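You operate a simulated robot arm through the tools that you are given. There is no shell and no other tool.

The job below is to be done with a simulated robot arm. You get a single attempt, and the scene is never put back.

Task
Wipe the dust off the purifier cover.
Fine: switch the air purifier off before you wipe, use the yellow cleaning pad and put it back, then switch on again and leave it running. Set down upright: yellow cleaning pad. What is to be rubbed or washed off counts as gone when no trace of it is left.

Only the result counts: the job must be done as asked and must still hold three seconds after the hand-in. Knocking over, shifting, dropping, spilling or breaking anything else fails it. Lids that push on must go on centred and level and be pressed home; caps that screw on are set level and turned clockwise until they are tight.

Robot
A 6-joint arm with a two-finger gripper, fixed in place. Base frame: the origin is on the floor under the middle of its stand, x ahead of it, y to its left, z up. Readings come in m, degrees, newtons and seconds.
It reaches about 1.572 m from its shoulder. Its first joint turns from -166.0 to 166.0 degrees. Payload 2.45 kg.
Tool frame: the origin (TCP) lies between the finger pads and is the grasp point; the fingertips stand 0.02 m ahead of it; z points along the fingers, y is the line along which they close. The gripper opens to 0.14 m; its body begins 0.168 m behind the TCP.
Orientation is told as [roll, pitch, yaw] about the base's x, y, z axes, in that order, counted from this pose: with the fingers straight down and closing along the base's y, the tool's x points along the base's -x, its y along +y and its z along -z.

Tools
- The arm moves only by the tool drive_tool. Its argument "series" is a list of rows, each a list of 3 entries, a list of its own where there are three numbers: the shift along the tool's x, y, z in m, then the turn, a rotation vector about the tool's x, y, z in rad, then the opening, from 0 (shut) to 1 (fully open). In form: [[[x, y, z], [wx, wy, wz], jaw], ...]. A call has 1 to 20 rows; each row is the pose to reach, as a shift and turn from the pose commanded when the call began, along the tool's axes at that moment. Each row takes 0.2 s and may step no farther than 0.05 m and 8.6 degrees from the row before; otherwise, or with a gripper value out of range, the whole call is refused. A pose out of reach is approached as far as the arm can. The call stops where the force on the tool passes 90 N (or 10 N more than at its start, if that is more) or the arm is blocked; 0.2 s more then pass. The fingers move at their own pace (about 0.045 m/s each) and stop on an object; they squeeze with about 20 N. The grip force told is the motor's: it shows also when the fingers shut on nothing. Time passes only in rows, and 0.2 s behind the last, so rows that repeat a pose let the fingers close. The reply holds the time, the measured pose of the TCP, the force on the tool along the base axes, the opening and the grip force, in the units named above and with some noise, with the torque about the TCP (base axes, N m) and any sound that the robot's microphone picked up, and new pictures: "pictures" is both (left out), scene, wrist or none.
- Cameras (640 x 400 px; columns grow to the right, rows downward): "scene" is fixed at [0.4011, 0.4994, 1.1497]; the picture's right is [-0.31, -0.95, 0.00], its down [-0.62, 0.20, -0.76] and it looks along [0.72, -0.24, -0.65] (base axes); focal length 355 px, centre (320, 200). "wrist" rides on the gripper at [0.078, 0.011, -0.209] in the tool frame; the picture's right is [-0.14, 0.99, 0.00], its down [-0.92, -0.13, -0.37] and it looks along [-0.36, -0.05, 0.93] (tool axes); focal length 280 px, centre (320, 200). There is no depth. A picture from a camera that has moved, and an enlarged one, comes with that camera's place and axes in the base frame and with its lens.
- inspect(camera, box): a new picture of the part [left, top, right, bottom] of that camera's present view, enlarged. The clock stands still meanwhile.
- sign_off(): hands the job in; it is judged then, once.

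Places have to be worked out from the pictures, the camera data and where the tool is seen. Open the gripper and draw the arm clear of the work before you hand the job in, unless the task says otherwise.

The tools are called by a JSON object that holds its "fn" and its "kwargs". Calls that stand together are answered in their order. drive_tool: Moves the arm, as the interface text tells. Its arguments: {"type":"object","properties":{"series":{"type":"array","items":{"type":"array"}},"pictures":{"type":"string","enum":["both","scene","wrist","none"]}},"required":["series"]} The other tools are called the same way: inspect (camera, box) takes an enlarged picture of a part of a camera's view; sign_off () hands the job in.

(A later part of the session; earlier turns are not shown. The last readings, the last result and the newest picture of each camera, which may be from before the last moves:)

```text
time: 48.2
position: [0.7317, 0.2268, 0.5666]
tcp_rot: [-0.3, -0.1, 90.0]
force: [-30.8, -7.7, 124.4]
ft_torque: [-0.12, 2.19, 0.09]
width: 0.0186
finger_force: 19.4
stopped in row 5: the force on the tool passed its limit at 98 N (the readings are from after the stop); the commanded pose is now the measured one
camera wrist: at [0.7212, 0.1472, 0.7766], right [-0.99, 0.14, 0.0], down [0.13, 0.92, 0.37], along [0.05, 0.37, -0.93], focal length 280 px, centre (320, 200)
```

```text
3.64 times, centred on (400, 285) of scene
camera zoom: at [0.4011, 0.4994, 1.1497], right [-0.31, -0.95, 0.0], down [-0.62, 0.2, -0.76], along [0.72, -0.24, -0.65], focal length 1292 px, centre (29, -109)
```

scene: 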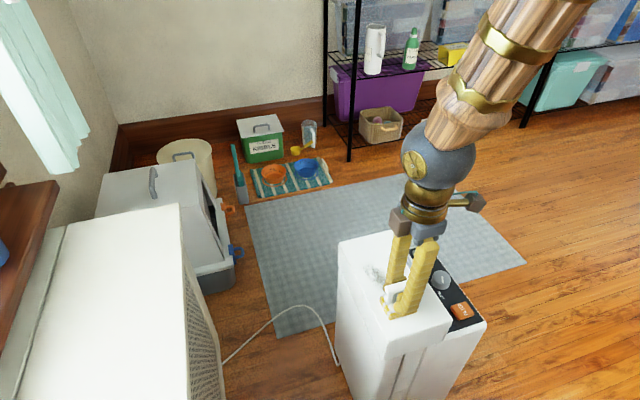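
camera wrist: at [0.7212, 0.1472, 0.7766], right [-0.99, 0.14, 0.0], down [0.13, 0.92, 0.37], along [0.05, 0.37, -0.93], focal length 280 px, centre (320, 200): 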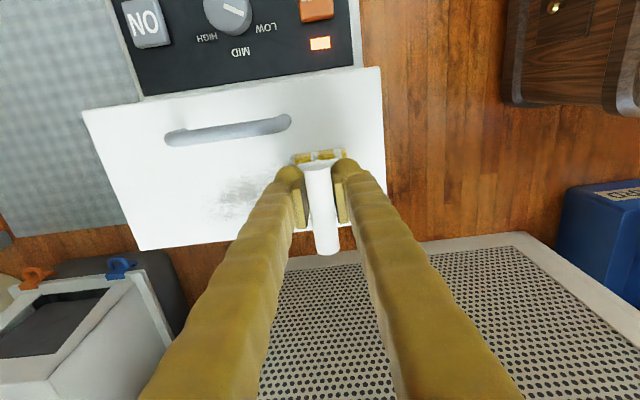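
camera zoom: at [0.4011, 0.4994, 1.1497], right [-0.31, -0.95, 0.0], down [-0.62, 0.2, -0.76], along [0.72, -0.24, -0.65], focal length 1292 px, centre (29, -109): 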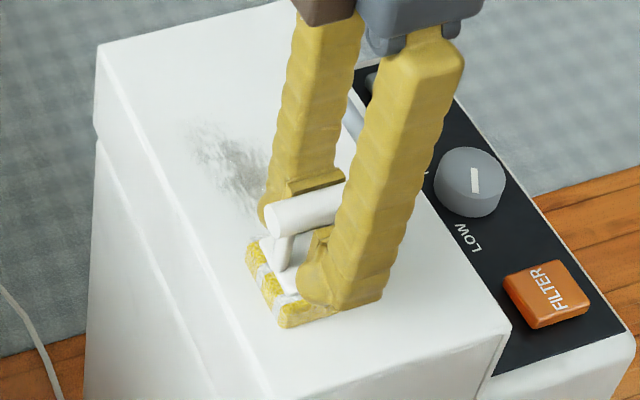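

While closing, the fingertips rode up onto the pad's base and are pressing down hard. I'll relieve that at once by raising the tool about 12 mm.

{"fn": "drive_tool", "kwargs": {"series": [[[0, 0, -0.004], [0, 0, 0], 0.15], [[0, 0, -0.01], [0, 0, 0], 0.2], [[0, 0, -0.014], [0, 0, 0], 0.25], [[0, 0, -0.014], [0, 0, 0], 0.25]]}}

{"fn": "inspect", "kwargs": {"camera": "wrist", "box": [220, 100, 420, 240]}}

{"fn": "inspect", "kwargs": {"camera": "scene", "box": [340, 230, 460, 340]}}

```text
time: 49.2
position: [0.7309, 0.2274, 0.5753]
tcp_rot: [0.0, 0.0, 89.9]
force: [-0.2, 0.0, 0.2]
ft_torque: [-0.02, 0.01, -0.03]
width: 0.0347
finger_force: 0.0
camera wrist: at [0.7209, 0.148, 0.7858], right [-0.99, 0.14, 0.0], down [0.13, 0.92, 0.37], along [0.05, 0.37, -0.93], focal length 280 px, centre (320, 200)
```

scene: 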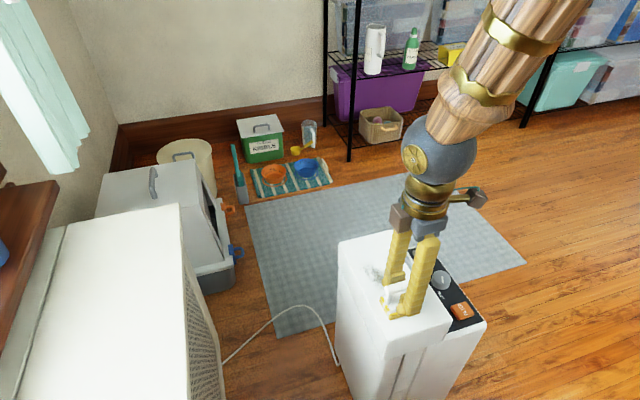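
wrist: 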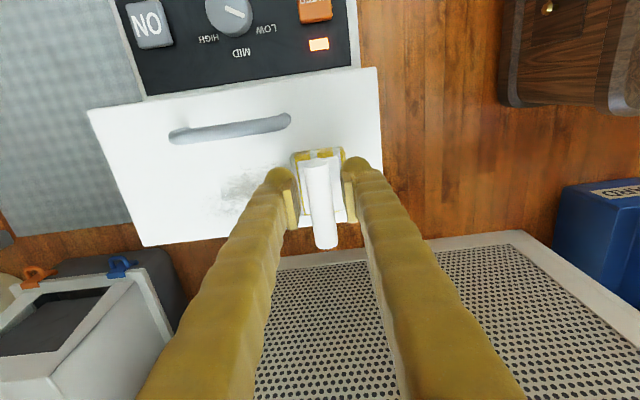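

```text
2.86 times, centred on (320, 170) of wrist
camera zoom: at [0.7209, 0.148, 0.7858], right [-0.99, 0.14, 0.0], down [0.13, 0.92, 0.37], along [0.05, 0.37, -0.93], focal length 801 px, centre (320, 286)
```

zoom: 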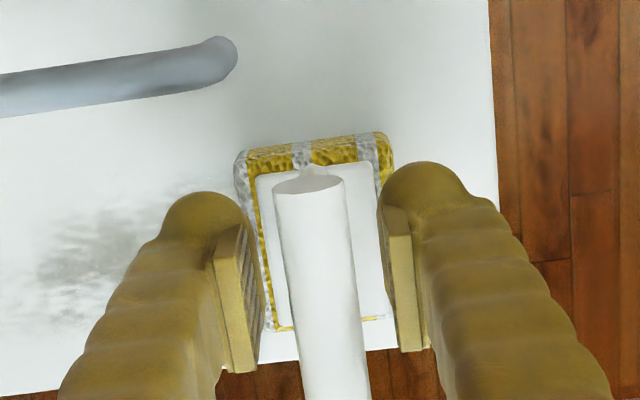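

```text
3.64 times, centred on (400, 285) of scene
camera zoom: at [0.4011, 0.4994, 1.1497], right [-0.31, -0.95, 0.0], down [-0.62, 0.2, -0.76], along [0.72, -0.24, -0.65], focal length 1292 px, centre (29, -109)
```

zoom: 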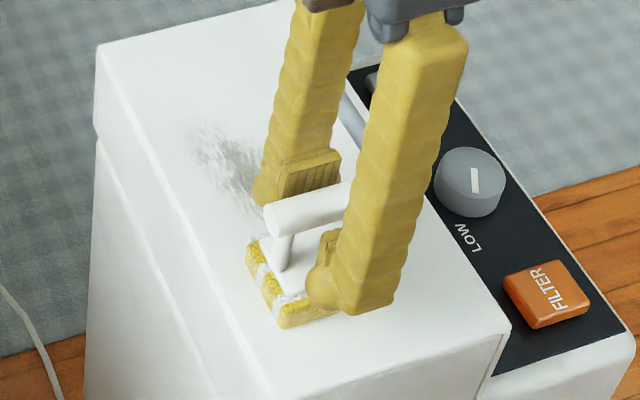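

The force is back to zero, and the pad is still standing flat with the purifier unmoved. The side grip isn't workable, so I'll regrip the handle bar at z≈0.598 and wipe with only about 3 N so it can't swing.

{"fn": "drive_tool", "kwargs": {"series": [[[0, 0, 0], [0, 0, 0], 0.5], [[0, 0, -0.005], [0, 0, 0], 0.5], [[0, 0, -0.015], [0, 0, 0], 0.5], [[0, 0, -0.0225], [0, 0, 0], 0.5], [[0, 0, -0.0225], [0, 0, 0], 0.2], [[0, 0, -0.0225], [0, 0, 0], 0.1], [[0, 0, -0.0225], [0, 0, 0], 0.0], [[0, 0, -0.0225], [0, 0, 0], 0.0], [[0, 0, -0.0225], [0, 0, 0], 0.0], [[0, 0, -0.0225], [0, 0, 0], 0.0]]}}

{"fn": "inspect", "kwargs": {"camera": "wrist", "box": [220, 100, 420, 240]}}

{"fn": "inspect", "kwargs": {"camera": "scene", "box": [340, 230, 460, 340]}}

```text
time: 51.4
position: [0.7308, 0.2258, 0.5991]
tcp_rot: [0.0, 0.0, 90.1]
force: [-0.5, -0.2, -0.2]
ft_torque: [0.01, -0.02, -0.02]
width: 0.0151
finger_force: 20.0
camera wrist: at [0.7207, 0.1479, 0.8087], right [-0.99, 0.14, 0.0], down [0.13, 0.92, 0.37], along [0.05, 0.37, -0.93], focal length 280 px, centre (320, 200)
```

scene: 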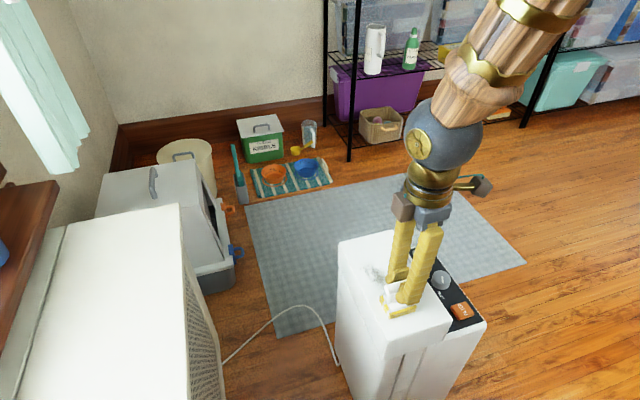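
wrist: 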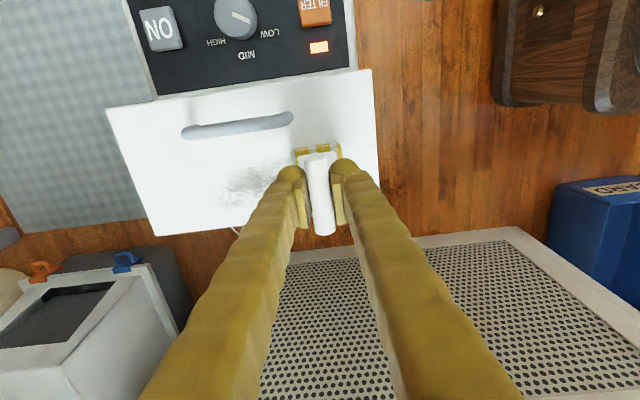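

```text
2.86 times, centred on (320, 170) of wrist
camera zoom: at [0.7207, 0.1479, 0.8087], right [-0.99, 0.14, 0.0], down [0.13, 0.92, 0.37], along [0.05, 0.37, -0.93], focal length 801 px, centre (320, 286)
```

zoom: 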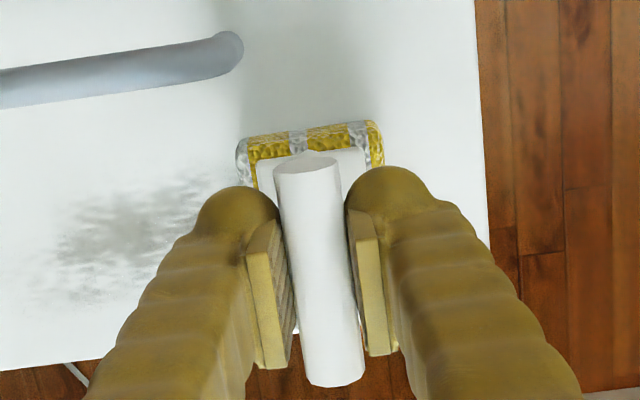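

```text
3.64 times, centred on (400, 285) of scene
camera zoom: at [0.4011, 0.4994, 1.1497], right [-0.31, -0.95, 0.0], down [-0.62, 0.2, -0.76], along [0.72, -0.24, -0.65], focal length 1292 px, centre (29, -109)
```

zoom: 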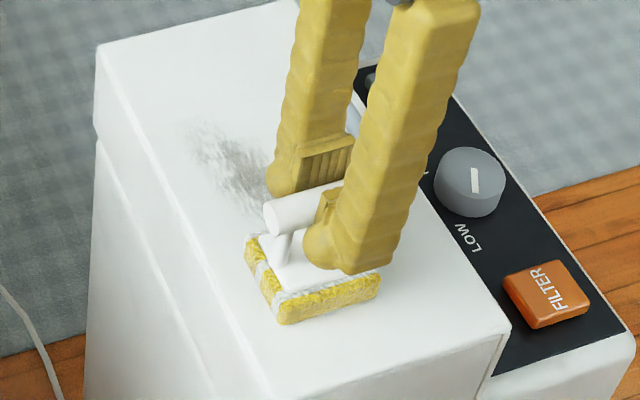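

The bar is regripped with the pad level on the cover and no residual force. Now I'll feed in a very light press, a fraction of a millimetre at a time.

{"fn": "drive_tool", "kwargs": {"series": [[[0, 0, 0.0003], [0, 0, 0], 0], [[0, 0, 0.0003], [0, 0, 0], 0]], "pictures": "none"}}

```text
time: 52.0
position: [0.731, 0.2279, 0.5979]
tcp_rot: [0.0, 0.0, 90.0]
force: [0.2, -0.8, -1.0]
ft_torque: [0.0, -0.02, 0.02]
width: 0.0153
finger_force: 20.4
```

No force yet, so I'll add a little more.

{"fn": "drive_tool", "kwargs": {"series": [[[0, 0, 0.0004], [0, 0, 0], 0], [[0, 0, 0.0004], [0, 0, 0], 0]], "pictures": "none"}}

```text
time: 52.6
position: [0.7313, 0.2273, 0.5982]
tcp_rot: [0.0, 0.0, 90.0]
force: [-0.4, 0.3, 0.0]
ft_torque: [-0.01, -0.02, 0.0]
width: 0.015
finger_force: 19.9
```

Still nothing. Another 0.4 mm.

{"fn": "drive_tool", "kwargs": {"series": [[[0, 0, 0.0004], [0, 0, 0], 0], [[0, 0, 0.0004], [0, 0, 0], 0]], "pictures": "none"}}

```text
time: 53.2
position: [0.7313, 0.2269, 0.5981]
tcp_rot: [0.0, 0.0, 90.1]
force: [0.0, -0.5, -0.3]
ft_torque: [-0.04, -0.05, -0.02]
width: 0.015
finger_force: 19.9
```

Continuing in 0.4 mm increments.

{"fn": "drive_tool", "kwargs": {"series": [[[0, 0, 0.0004], [0, 0, 0], 0], [[0, 0, 0.0008], [0, 0, 0], 0], [[0, 0, 0.0008], [0, 0, 0], 0]], "pictures": "none"}}

```text
time: 54.0
position: [0.7305, 0.2259, 0.5964]
tcp_rot: [0.0, 0.0, 90.0]
force: [-0.6, -0.5, -0.6]
ft_torque: [-0.01, -0.02, 0.0]
width: 0.0142
finger_force: 20.0
```

The opening is closing in slightly but there's still no measurable force. I'll keep inching down.

{"fn": "drive_tool", "kwargs": {"series": [[[0, 0, 0.0004], [0, 0, 0], 0], [[0, 0, 0.0008], [0, 0, 0], 0], [[0, 0, 0.0008], [0, 0, 0], 0]], "pictures": "none"}}

```text
time: 54.8
position: [0.7314, 0.2256, 0.5956]
tcp_rot: [0.1, 0.0, 90.0]
force: [-0.1, 0.4, 1.5]
ft_torque: [-0.04, 0.05, 0.01]
width: 0.0142
finger_force: 19.4
```

About 1.5 N now. I'll try a slow +x stroke at this depth and check force, tilt and dust.

{"fn": "drive_tool", "kwargs": {"series": [[[0, -0.008, 0.0001], [0, 0, 0], 0], [[0, -0.016, 0.0001], [0, 0, 0], 0], [[0, -0.024, 0.0001], [0, 0, 0], 0], [[0, -0.032, 0.0001], [0, 0, 0], 0], [[0, -0.04, 0.0001], [0, 0, 0], 0]], "pictures": "wrist"}}

{"fn": "inspect", "kwargs": {"camera": "wrist", "box": [180, 80, 440, 240]}}

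{"fn": "inspect", "kwargs": {"camera": "scene", "box": [340, 230, 460, 340]}}

```text
time: 56.0
position: [0.772, 0.2248, 0.5934]
tcp_rot: [-0.1, 0.0, 89.9]
force: [-2.0, 0.5, 3.6]
ft_torque: [0.05, 0.11, 0.01]
width: 0.0129
finger_force: 19.9
camera wrist: at [0.7613, 0.1468, 0.805], right [-0.99, 0.14, 0.0], down [0.13, 0.92, 0.37], along [0.05, 0.37, -0.93], focal length 280 px, centre (320, 200)
```

wrist: 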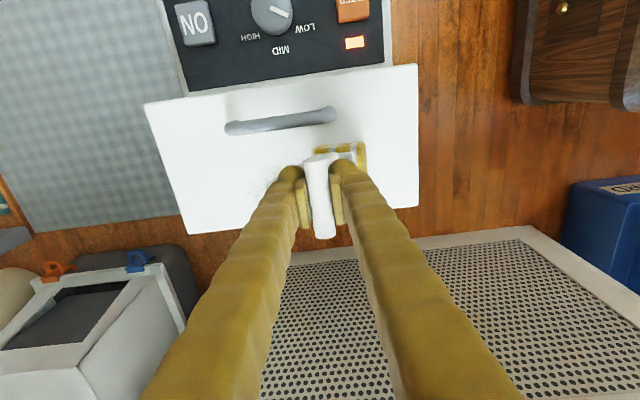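

```text
2.46 times, centred on (310, 160) of wrist
camera zoom: at [0.7613, 0.1468, 0.805], right [-0.99, 0.14, 0.0], down [0.13, 0.92, 0.37], along [0.05, 0.37, -0.93], focal length 690 px, centre (345, 298)
```

zoom: 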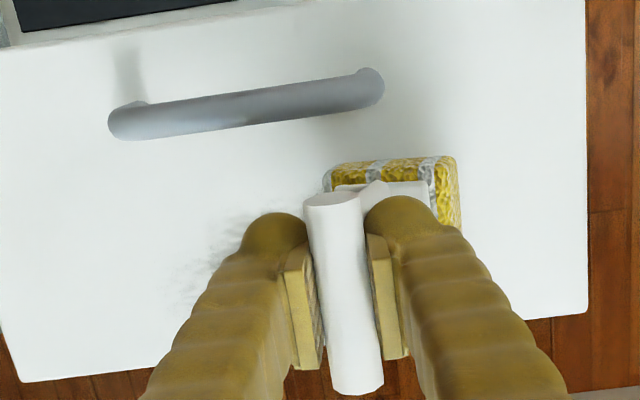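

```text
3.64 times, centred on (400, 285) of scene
camera zoom: at [0.4011, 0.4994, 1.1497], right [-0.31, -0.95, 0.0], down [-0.62, 0.2, -0.76], along [0.72, -0.24, -0.65], focal length 1292 px, centre (29, -109)
```

zoom: 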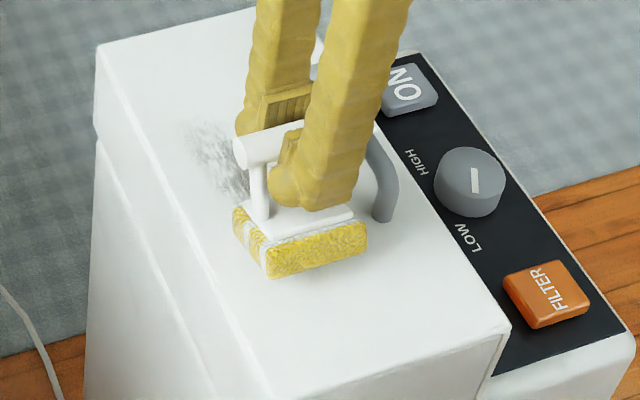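

The pad leans again, but the light drag is removing dust cleanly behind it. I'll continue the slow +x stroke with the same light pressure.

{"fn": "drive_tool", "kwargs": {"series": [[[0, -0.01, 0], [0, 0, 0], 0], [[0, -0.02, 0], [0, 0, 0], 0], [[0, -0.03, 0], [0, 0, 0], 0], [[0, -0.04, 0], [0, 0, 0], 0], [[0, -0.05, 0], [0, 0, 0], 0]], "pictures": "wrist"}}

{"fn": "inspect", "kwargs": {"camera": "wrist", "box": [180, 80, 440, 240]}}

{"fn": "inspect", "kwargs": {"camera": "scene", "box": [340, 230, 460, 340]}}

```text
time: 57.2
position: [0.8222, 0.2268, 0.5946]
tcp_rot: [-0.1, 0.1, 90.0]
force: [0.5, 0.2, -0.6]
ft_torque: [0.03, -0.06, 0.03]
width: 0.0129
finger_force: 20.1
camera wrist: at [0.8115, 0.1474, 0.8056], right [-0.99, 0.14, 0.0], down [0.13, 0.92, 0.37], along [0.05, 0.37, -0.93], focal length 280 px, centre (320, 200)
```

wrist: 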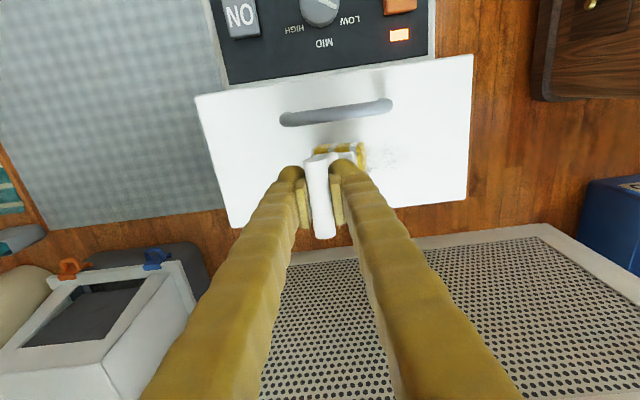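

```text
2.46 times, centred on (310, 160) of wrist
camera zoom: at [0.8115, 0.1474, 0.8056], right [-0.99, 0.14, 0.0], down [0.13, 0.92, 0.37], along [0.05, 0.37, -0.93], focal length 690 px, centre (345, 298)
```

zoom: 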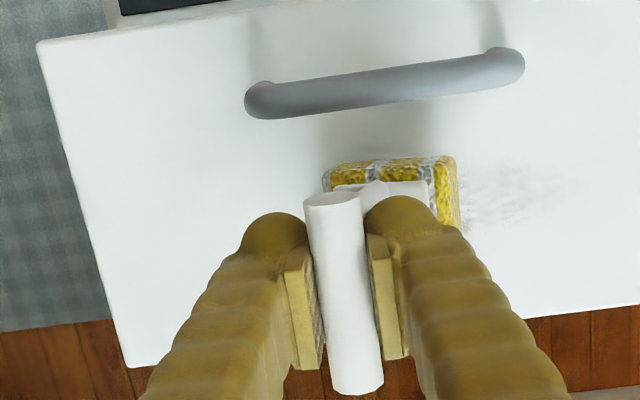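

```text
3.64 times, centred on (400, 285) of scene
camera zoom: at [0.4011, 0.4994, 1.1497], right [-0.31, -0.95, 0.0], down [-0.62, 0.2, -0.76], along [0.72, -0.24, -0.65], focal length 1292 px, centre (29, -109)
```

zoom: 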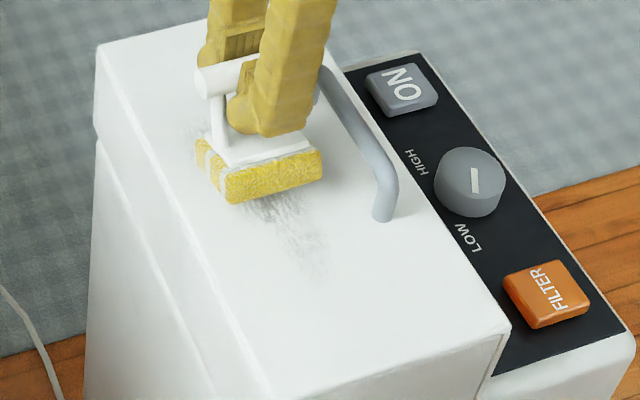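

Dust is still left behind because pressure was lost. A much stiffer hold is to grip the bar by its two flat ends and stroke along the bar. First I'll move to a clean spot at x≈0.885, tilting the tool so the pad sits level for setting down.

{"fn": "drive_tool", "kwargs": {"series": [[[0, 0, -0.006], [0, 0, 0], 0], [[0, -0.015, -0.012], [0.07, 0, 0], 0], [[0, -0.03, -0.012], [0.14, 0, 0], 0], [[0, -0.045, -0.012], [0.21, 0, 0], 0], [[0, -0.063, -0.012], [0.26, 0, 0], 0], [[0, -0.063, -0.006], [0.26, 0, 0], 0], [[0, -0.063, 0], [0.26, 0, 0], 0], [[0, -0.063, 0], [0.26, 0, 0], 0]]}}

{"fn": "inspect", "kwargs": {"camera": "scene", "box": [330, 210, 450, 320]}}

{"fn": "inspect", "kwargs": {"camera": "wrist", "box": [180, 80, 440, 240]}}

```text
time: 59.0
position: [0.8852, 0.2251, 0.5945]
tcp_rot: [-14.9, 0.1, 90.0]
force: [0.1, 0.0, 0.3]
ft_torque: [-0.04, 0.01, -0.04]
width: 0.0127
finger_force: 20.3
camera wrist: at [0.8203, 0.1464, 0.7953], right [-0.96, 0.14, -0.26], down [0.03, 0.92, 0.39], along [0.29, 0.37, -0.89], focal length 280 px, centre (320, 200)
```

scene: 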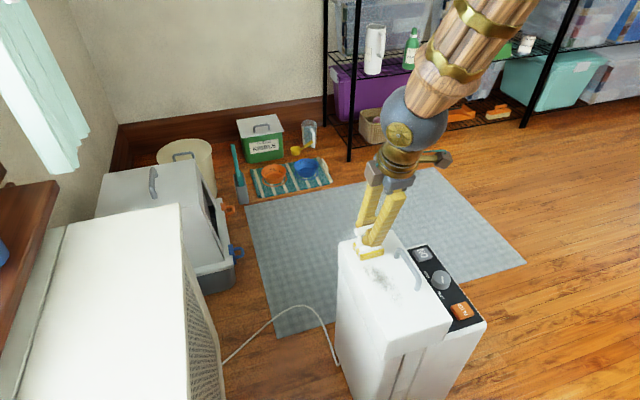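
wrist: 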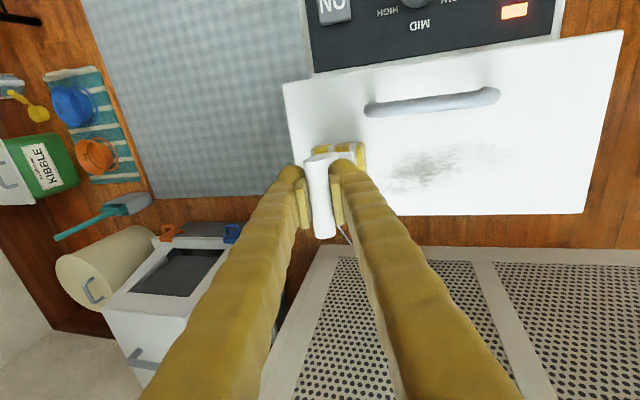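

```text
3.64 times, centred on (390, 265) of scene
camera zoom: at [0.4011, 0.4994, 1.1497], right [-0.31, -0.95, 0.0], down [-0.62, 0.2, -0.76], along [0.72, -0.24, -0.65], focal length 1292 px, centre (66, -36)
```

zoom: 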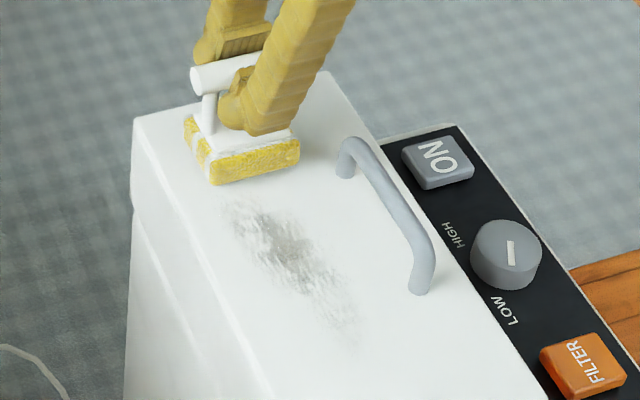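

```text
2.46 times, centred on (310, 160) of wrist
camera zoom: at [0.8203, 0.1464, 0.7953], right [-0.96, 0.14, -0.26], down [0.03, 0.92, 0.39], along [0.29, 0.37, -0.89], focal length 690 px, centre (345, 298)
```

zoom: 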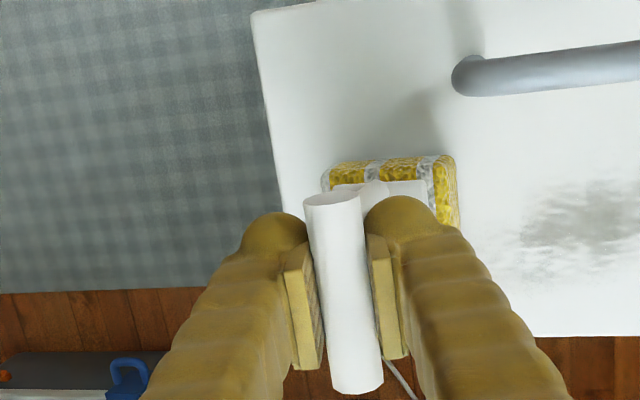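

The pad hangs level over a clean spot, and the dust is still clearly visible. I'll lower to contact and set it down.

{"fn": "drive_tool", "kwargs": {"series": [[[0, 0.0004, 0.0015], [0, 0, 0], 0], [[0, 0.0008, 0.003], [0, 0, 0], 0], [[0, 0.0008, 0.003], [0, 0, 0], 0]], "pictures": "none"}}

```text
time: 59.8
position: [0.884, 0.2255, 0.5923]
tcp_rot: [-15.0, 0.0, 90.0]
force: [-1.6, 0.6, 7.8]
ft_torque: [0.11, -0.04, 0.01]
width: 0.0128
finger_force: 20.0
```

Contact is at about 8 N. I'll release here and retract along the tool axis, then straighten the tool above.

{"fn": "drive_tool", "kwargs": {"series": [[[0, 0.0001, 0.0003], [0, 0, 0], 0], [[0, 0, 0], [0, 0, 0], 0.3], [[0, 0, 0], [0, 0, 0], 0.35], [[0, 0, 0], [0, 0, 0], 0.35], [[0, 0, -0.005], [0, 0, 0], 0.35], [[0, 0, -0.025], [0, 0, 0], 0.35], [[0, 0, -0.055], [0, 0, 0], 0.35], [[0, 0, -0.095], [0, 0, 0], 0.35], [[0, -0.012, -0.105], [-0.13, 0, 0], 0.6], [[0, -0.024, -0.11], [-0.26, 0, 0], 0.75], [[0, -0.024, -0.11], [-0.26, 0, 0], 0.75]]}}

{"fn": "inspect", "kwargs": {"camera": "scene", "box": [330, 210, 450, 320]}}

{"fn": "inspect", "kwargs": {"camera": "wrist", "box": [180, 60, 460, 240]}}

```text
time: 62.2
position: [0.8787, 0.227, 0.7041]
tcp_rot: [0.0, -0.1, 89.9]
force: [0.1, -0.3, -0.1]
ft_torque: [0.01, 0.02, 0.0]
width: 0.105
finger_force: 0.0
camera wrist: at [0.8687, 0.1481, 0.9141], right [-0.99, 0.14, 0.0], down [0.13, 0.92, 0.37], along [0.05, 0.37, -0.93], focal length 280 px, centre (320, 200)
```

scene: 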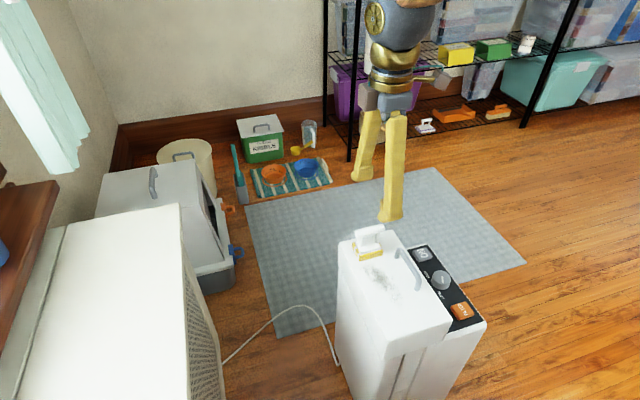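
wrist: 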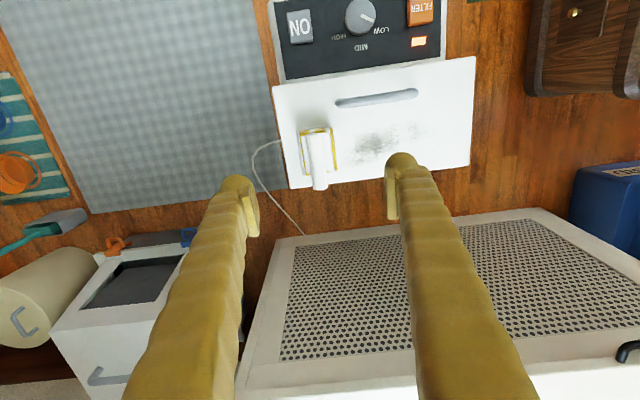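

```text
3.64 times, centred on (390, 265) of scene
camera zoom: at [0.4011, 0.4994, 1.1497], right [-0.31, -0.95, 0.0], down [-0.62, 0.2, -0.76], along [0.72, -0.24, -0.65], focal length 1292 px, centre (66, -36)
```

zoom: 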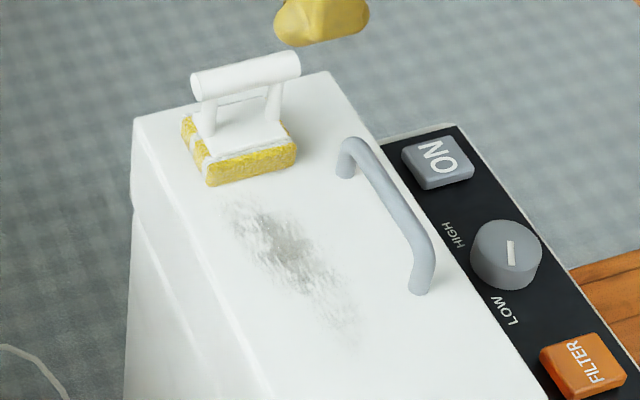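

```text
2.22 times, centred on (320, 150) of wrist
camera zoom: at [0.8687, 0.1481, 0.9141], right [-0.99, 0.14, 0.0], down [0.13, 0.92, 0.37], along [0.05, 0.37, -0.93], focal length 623 px, centre (320, 311)
```

zoom: 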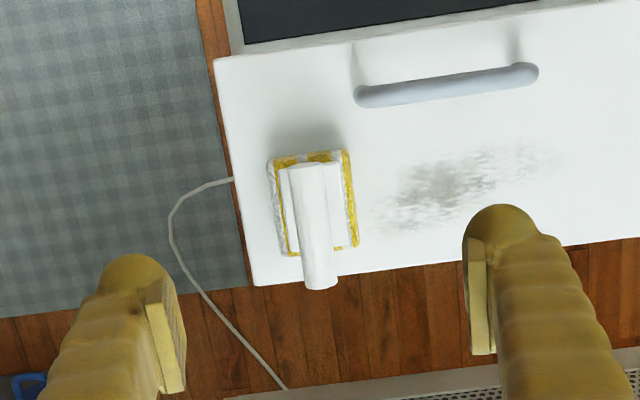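

The pad stands flat at about (0.883, 0.227) with its bar along y. I'll turn the tool back 90° so the jaw closes along the bar and can take it by its two flat ends.

{"fn": "drive_tool", "kwargs": {"series": [[[0, -0.001, 0], [0, 0, 0.13], 0.75], [[0, -0.002, 0], [0, 0, 0.26], 0.75], [[0, -0.003, 0], [0, 0, 0.39], 0.75], [[0, -0.004, 0], [0, 0, 0.52], 0.75], [[0, -0.004, 0], [0, 0, 0.65], 0.75], [[0, -0.004, 0], [0, 0, 0.78], 0.75], [[0, -0.004, 0], [0, 0, 0.91], 0.75], [[0, -0.004, 0], [0, 0, 1.04], 0.75], [[0, -0.004, 0], [0, 0, 1.17], 0.75], [[0, -0.004, 0], [0, 0, 1.3], 0.75], [[0, -0.004, 0], [0, 0, 1.44], 0.75], [[0, -0.004, 0], [0, 0, 1.5708], 0.75], [[0, -0.004, 0], [0, 0, 1.5708], 0.75]]}}

{"fn": "inspect", "kwargs": {"camera": "wrist", "box": [200, 60, 480, 240]}}

```text
time: 65.0
position: [0.8834, 0.2259, 0.7049]
tcp_rot: [0.0, 0.0, -0.1]
force: [-0.8, 0.6, 0.0]
ft_torque: [0.0, 0.03, 0.0]
width: 0.1051
finger_force: 0.1
camera wrist: at [0.8058, 0.2361, 0.9155], right [0.14, 0.99, 0.0], down [0.92, -0.13, 0.37], along [0.37, -0.05, -0.93], focal length 280 px, centre (320, 200)
```

scene: 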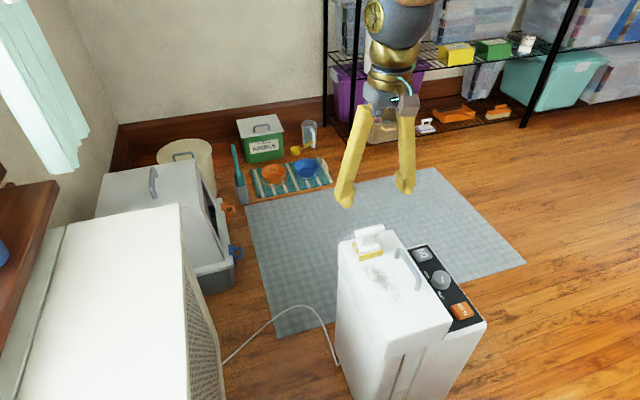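
wrist: 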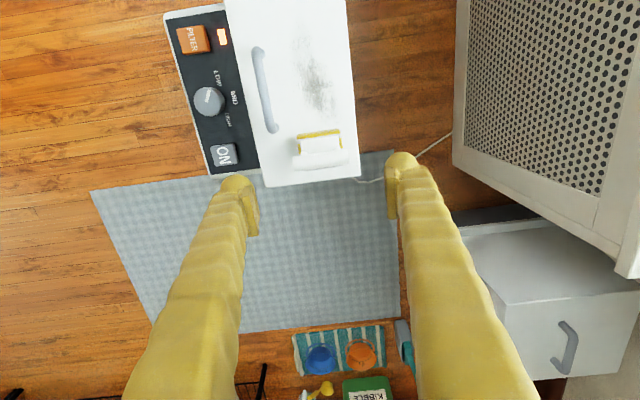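

```text
2.22 times, centred on (340, 150) of wrist
camera zoom: at [0.8058, 0.2361, 0.9155], right [0.14, 0.99, 0.0], down [0.92, -0.13, 0.37], along [0.37, -0.05, -0.93], focal length 623 px, centre (276, 311)
```

zoom: 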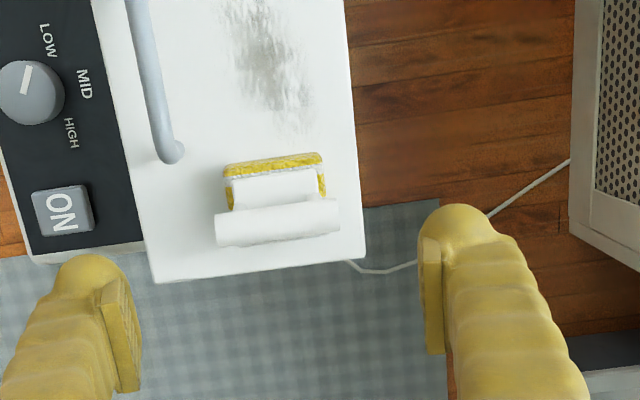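

Measured again, the bar's centre is at (0.882, 0.226). I'll descend so the finger pads face the two bar ends, at TCP z≈0.60.

{"fn": "drive_tool", "kwargs": {"series": [[[0.0015, 0, 0.03], [0, 0, 0], 0.75], [[0.0015, 0, 0.06], [0, 0, 0], 0.75], [[0.0015, 0, 0.085], [0, 0, 0], 0.75], [[0.0015, 0, 0.1], [0, 0, 0], 0.75], [[0.0015, 0, 0.105], [0, 0, 0], 0.75], [[0.0015, 0, 0.105], [0, 0, 0], 0.75]]}}

{"fn": "inspect", "kwargs": {"camera": "wrist", "box": [200, 90, 440, 240]}}

{"fn": "inspect", "kwargs": {"camera": "scene", "box": [320, 190, 440, 300]}}

```text
time: 66.4
position: [0.8828, 0.2269, 0.5995]
tcp_rot: [0.0, 0.0, 0.0]
force: [-0.1, -0.4, 0.3]
ft_torque: [-0.01, 0.0, -0.01]
width: 0.1051
finger_force: 0.0
camera wrist: at [0.8046, 0.2364, 0.8094], right [0.14, 0.99, 0.0], down [0.92, -0.13, 0.37], along [0.37, -0.05, -0.93], focal length 280 px, centre (320, 200)
```

scene: 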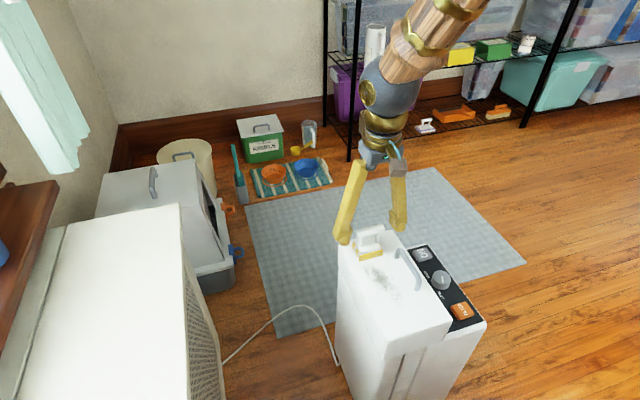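
wrist: 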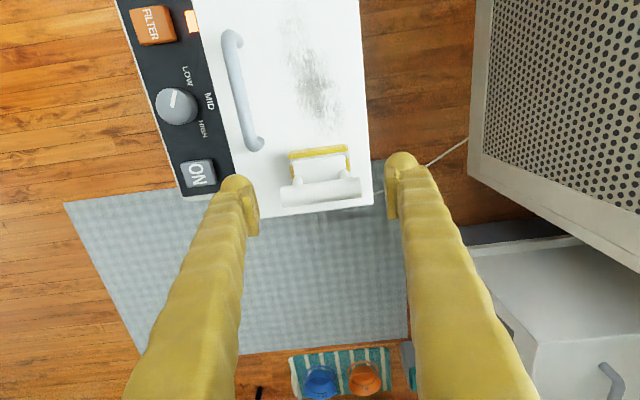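

```text
2.67 times, centred on (320, 165) of wrist
camera zoom: at [0.8046, 0.2364, 0.8094], right [0.14, 0.99, 0.0], down [0.92, -0.13, 0.37], along [0.37, -0.05, -0.93], focal length 748 px, centre (320, 293)
```

zoom: 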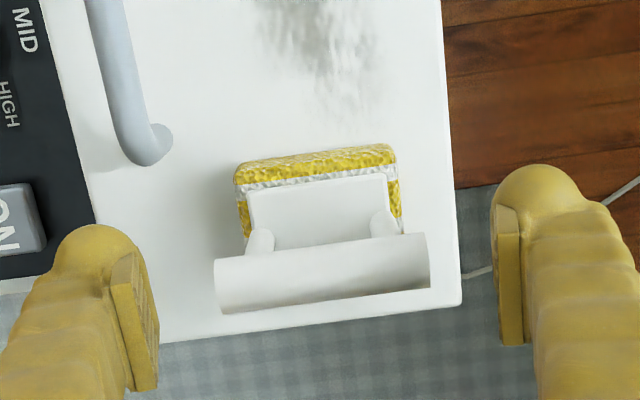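

```text
3.64 times, centred on (380, 245) of scene
camera zoom: at [0.4011, 0.4994, 1.1497], right [-0.31, -0.95, 0.0], down [-0.62, 0.2, -0.76], along [0.72, -0.24, -0.65], focal length 1292 px, centre (102, 36)
```

zoom: 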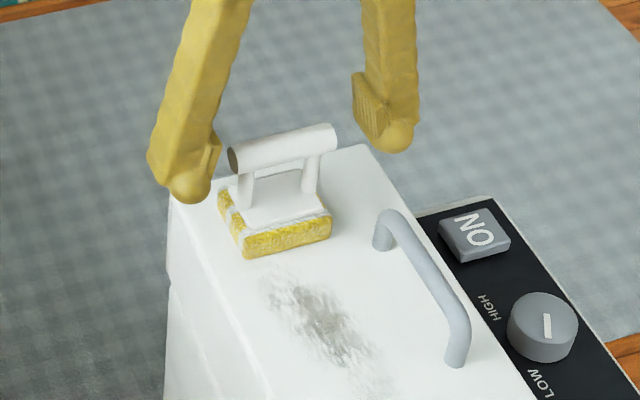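

The bar looks about 2.5 mm toward -x from the pad line, so I'll shift by that and close on the bar ends.

{"fn": "drive_tool", "kwargs": {"series": [[[0.0025, 0, 0], [0, 0, 0], 0.75], [[0.0025, 0, 0], [0, 0, 0], 0.5], [[0.0025, 0, 0], [0, 0, 0], 0.3], [[0.0025, 0, 0], [0, 0, 0], 0.0], [[0.0025, 0, 0], [0, 0, 0], 0.0], [[0.0025, 0, 0], [0, 0, 0], 0.0], [[0.0025, 0, 0], [0, 0, 0], 0.0]]}}

{"fn": "inspect", "kwargs": {"camera": "wrist", "box": [200, 90, 440, 240]}}

{"fn": "inspect", "kwargs": {"camera": "scene", "box": [320, 190, 440, 300]}}

```text
time: 68.0
position: [0.8792, 0.2269, 0.5989]
tcp_rot: [-0.1, -0.1, 0.0]
force: [0.5, 0.2, 1.1]
ft_torque: [-0.02, 0.0, 0.0]
width: 0.0803
finger_force: 20.3
camera wrist: at [0.8019, 0.2364, 0.8094], right [0.14, 0.99, 0.0], down [0.92, -0.13, 0.37], along [0.37, -0.05, -0.93], focal length 280 px, centre (320, 200)
```

scene: 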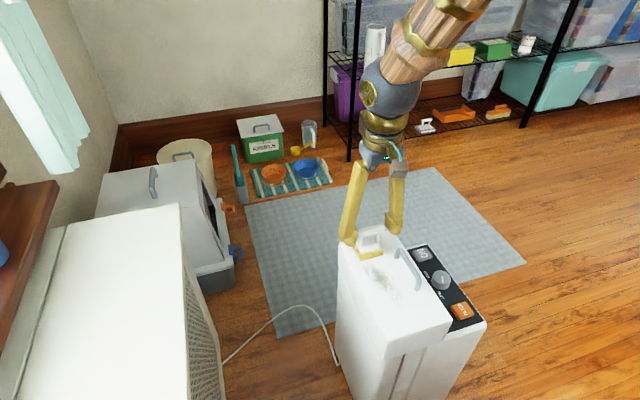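
wrist: 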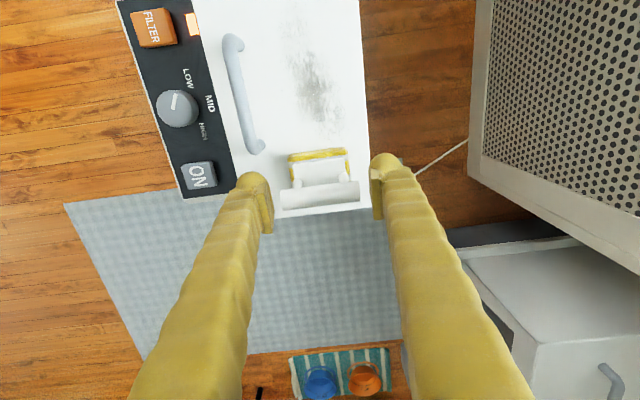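

```text
2.67 times, centred on (320, 165) of wrist
camera zoom: at [0.8019, 0.2364, 0.8094], right [0.14, 0.99, 0.0], down [0.92, -0.13, 0.37], along [0.37, -0.05, -0.93], focal length 748 px, centre (320, 293)
```

zoom: 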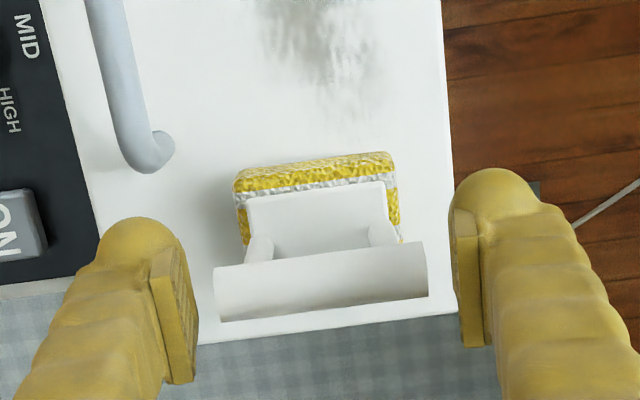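

```text
3.64 times, centred on (380, 245) of scene
camera zoom: at [0.4011, 0.4994, 1.1497], right [-0.31, -0.95, 0.0], down [-0.62, 0.2, -0.76], along [0.72, -0.24, -0.65], focal length 1292 px, centre (102, 36)
```

zoom: 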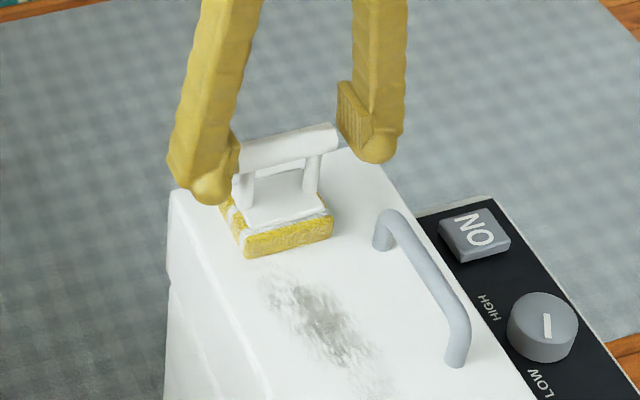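

The opening stopped at 80 mm with a full 20 N grip, so the bar's contact shape has rounded caps slightly beyond the visible ends. I'll test the hold by lifting a little.

{"fn": "drive_tool", "kwargs": {"series": [[[0, 0, -0.005], [0, 0, 0], 0], [[0, 0, -0.015], [0, 0, 0], 0], [[0, 0, -0.03], [0, 0, 0], 0], [[0, 0, -0.04], [0, 0, 0], 0], [[0, 0, -0.04], [0, 0, 0], 0]]}}

{"fn": "inspect", "kwargs": {"camera": "wrist", "box": [200, 90, 440, 240]}}

{"fn": "inspect", "kwargs": {"camera": "scene", "box": [320, 180, 440, 290]}}

```text
time: 69.2
position: [0.8791, 0.227, 0.6403]
tcp_rot: [0.0, 0.0, 0.0]
force: [-1.1, -0.4, -0.7]
ft_torque: [-0.02, 0.01, 0.03]
width: 0.0805
finger_force: 19.8
camera wrist: at [0.8021, 0.2362, 0.8497], right [0.14, 0.99, 0.0], down [0.92, -0.13, 0.37], along [0.37, -0.05, -0.93], focal length 280 px, centre (320, 200)
```

scene: 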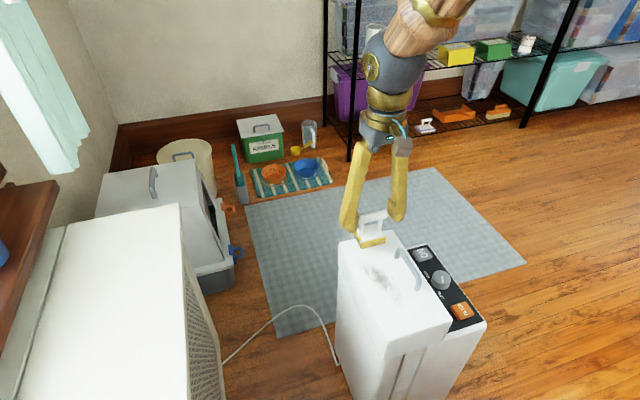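
wrist: 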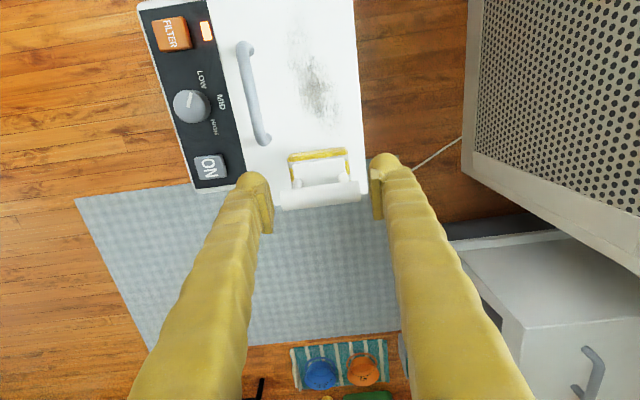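

```text
2.67 times, centred on (320, 165) of wrist
camera zoom: at [0.8021, 0.2362, 0.8497], right [0.14, 0.99, 0.0], down [0.92, -0.13, 0.37], along [0.37, -0.05, -0.93], focal length 748 px, centre (320, 293)
```

zoom: 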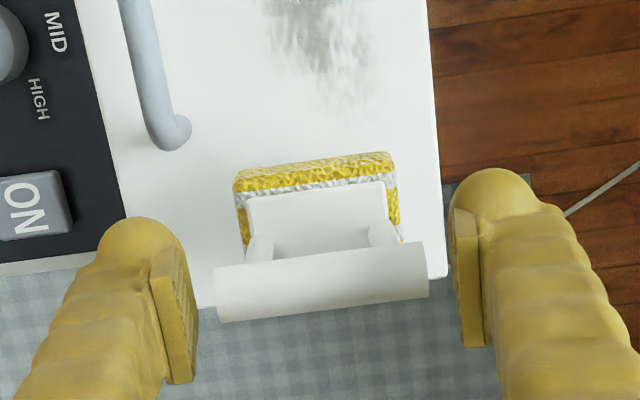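

```text
3.64 times, centred on (380, 235) of scene
camera zoom: at [0.4011, 0.4994, 1.1497], right [-0.31, -0.95, 0.0], down [-0.62, 0.2, -0.76], along [0.72, -0.24, -0.65], focal length 1292 px, centre (102, 73)
```

zoom: 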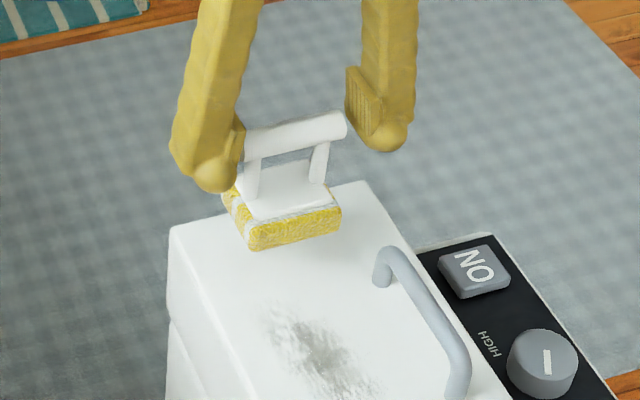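

The end grip lifts the pad level with no slip. Now I'll raise it a little, turn it 90° so the bar and the grip axis lie along x, and move over the dust.

{"fn": "drive_tool", "kwargs": {"series": [[[0.0, 0, -0.01], [0, 0, -0.13], 0], [[0.0, 0, -0.025], [0, 0, -0.26], 0], [[0.008, 0.0, -0.03], [0, 0, -0.39], 0], [[0.016, 0.0, -0.03], [0, 0, -0.52], 0], [[0.024, 0.0, -0.03], [0, 0, -0.65], 0], [[0.032, 0.0, -0.03], [0, 0, -0.78], 0], [[0.04, 0.0, -0.03], [0, 0, -0.91], 0], [[0.048, 0.0, -0.03], [0, 0, -1.04], 0], [[0.056, 0.0, -0.03], [0, 0, -1.17], 0], [[0.064, 0.0, -0.03], [0, 0, -1.3], 0], [[0.072, 0.0, -0.03], [0, 0, -1.44], 0], [[0.079, 0.0, -0.03], [0, 0, -1.5708], 0], [[0.079, 0.0, -0.03], [0, 0, -1.5708], 0]]}}

{"fn": "inspect", "kwargs": {"camera": "wrist", "box": [180, 60, 460, 240]}}

{"fn": "inspect", "kwargs": {"camera": "scene", "box": [320, 190, 460, 320]}}

```text
time: 72.0
position: [0.8001, 0.2261, 0.671]
tcp_rot: [0.0, -0.1, 90.1]
force: [1.1, -0.9, 0.0]
ft_torque: [0.02, 0.0, 0.03]
width: 0.0806
finger_force: 20.6
camera wrist: at [0.7896, 0.1464, 0.8803], right [-0.99, 0.14, 0.0], down [0.13, 0.92, 0.37], along [0.05, 0.37, -0.93], focal length 280 px, centre (320, 200)
```

scene: 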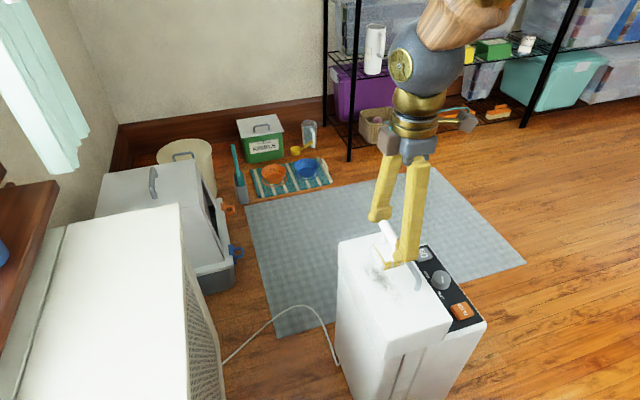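
wrist: 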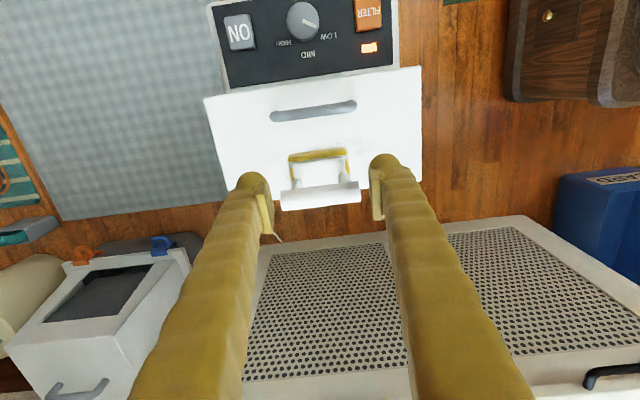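

```text
2.22 times, centred on (320, 150) of wrist
camera zoom: at [0.7896, 0.1464, 0.8803], right [-0.99, 0.14, 0.0], down [0.13, 0.92, 0.37], along [0.05, 0.37, -0.93], focal length 623 px, centre (320, 311)
```

zoom: 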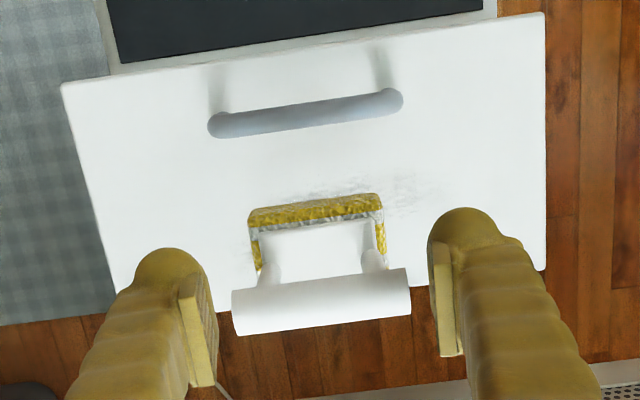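

```text
3.08 times, centred on (390, 255) of scene
camera zoom: at [0.4011, 0.4994, 1.1497], right [-0.31, -0.95, 0.0], down [-0.62, 0.2, -0.76], along [0.72, -0.24, -0.65], focal length 1094 px, centre (105, 31)
```

zoom: 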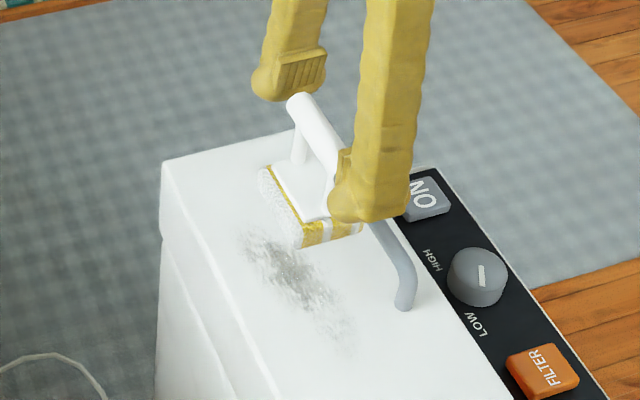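

The pad is level with its bar along x, centred at about (0.800, 0.226). I'll lower to just above contact.

{"fn": "drive_tool", "kwargs": {"series": [[[0, 0.005, 0.03], [0, 0, 0], 0], [[-0.002, 0.01, 0.055], [0, 0, 0], 0], [[-0.002, 0.01, 0.066], [0, 0, 0], 0], [[-0.002, 0.01, 0.07], [0, 0, 0], 0], [[-0.002, 0.01, 0.07], [0, 0, 0], 0]], "pictures": "none"}}

```text
time: 73.2
position: [0.7914, 0.2285, 0.6005]
tcp_rot: [0.0, 0.0, 90.0]
force: [0.1, 0.0, -0.8]
ft_torque: [-0.03, 0.03, 0.0]
width: 0.0806
finger_force: 20.3
```

No contact yet at z≈0.6005. I'll step down 0.5 mm at a time.

{"fn": "drive_tool", "kwargs": {"series": [[[0, 0, 0.0005], [0, 0, 0], 0], [[0, 0, 0.001], [0, 0, 0], 0], [[0, 0, 0.001], [0, 0, 0], 0]], "pictures": "none"}}

```text
time: 74.0
position: [0.7907, 0.2303, 0.6001]
tcp_rot: [0.0, 0.0, 90.0]
force: [-0.6, 0.4, -0.9]
ft_torque: [0.01, -0.02, 0.02]
width: 0.0803
finger_force: 20.0
```

Still free. Another millimetre in half-millimetre steps.

{"fn": "drive_tool", "kwargs": {"series": [[[0, 0, 0.0005], [0, 0, 0], 0], [[0, 0, 0.001], [0, 0, 0], 0], [[0, 0, 0.001], [0, 0, 0], 0]], "pictures": "none"}}

```text
time: 74.8
position: [0.7903, 0.2283, 0.5995]
tcp_rot: [0.0, 0.0, 89.9]
force: [-0.2, 0.6, 4.9]
ft_torque: [0.1, 0.07, -0.03]
width: 0.0801
finger_force: 19.8
```

Contact is at 5 N. Now a slow stroke to -x, then I'll check force and tilt.

{"fn": "drive_tool", "kwargs": {"series": [[[0, 0.01, 0], [0, 0, 0], 0], [[0, 0.02, 0], [0, 0, 0], 0], [[0, 0.03, 0], [0, 0, 0], 0], [[0, 0.04, 0], [0, 0, 0], 0]], "pictures": "wrist"}}

{"fn": "inspect", "kwargs": {"camera": "wrist", "box": [180, 60, 460, 240]}}

{"fn": "inspect", "kwargs": {"camera": "scene", "box": [320, 190, 460, 320]}}

```text
time: 75.8
position: [0.7502, 0.2285, 0.6002]
tcp_rot: [0.0, -0.1, 90.0]
force: [3.3, -1.0, 8.3]
ft_torque: [-0.02, -0.11, 0.01]
width: 0.0805
finger_force: 20.3
camera wrist: at [0.7409, 0.1496, 0.809], right [-0.99, 0.14, 0.0], down [0.13, 0.92, 0.37], along [0.05, 0.37, -0.93], focal length 280 px, centre (320, 200)
```

wrist: 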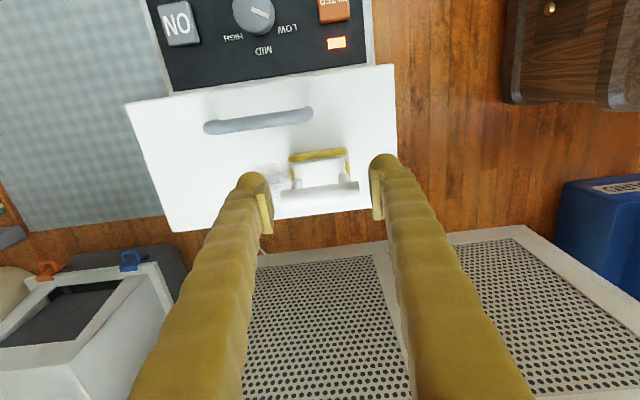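

```text
2.22 times, centred on (320, 150) of wrist
camera zoom: at [0.7409, 0.1496, 0.809], right [-0.99, 0.14, 0.0], down [0.13, 0.92, 0.37], along [0.05, 0.37, -0.93], focal length 623 px, centre (320, 311)
```

zoom: 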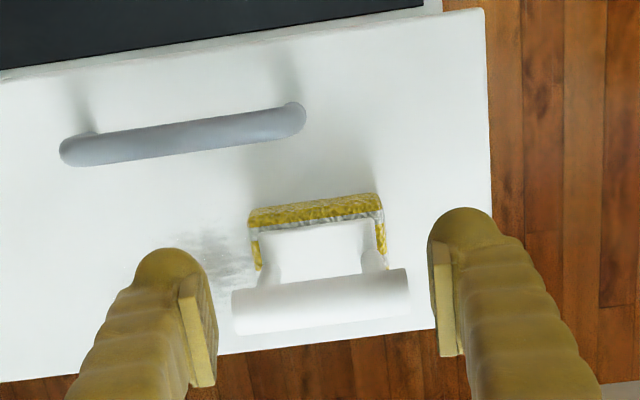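

```text
3.08 times, centred on (390, 255) of scene
camera zoom: at [0.4011, 0.4994, 1.1497], right [-0.31, -0.95, 0.0], down [-0.62, 0.2, -0.76], along [0.72, -0.24, -0.65], focal length 1094 px, centre (105, 31)
```

zoom: 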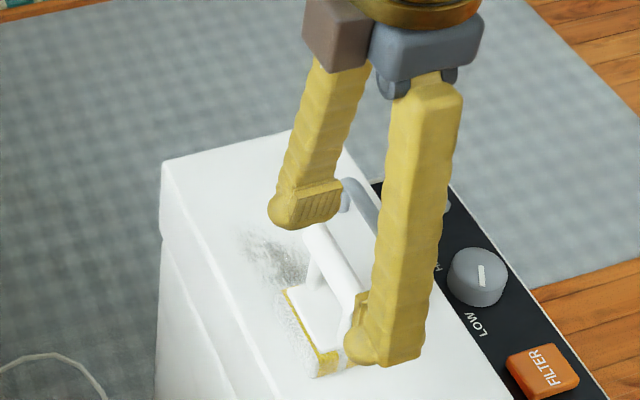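

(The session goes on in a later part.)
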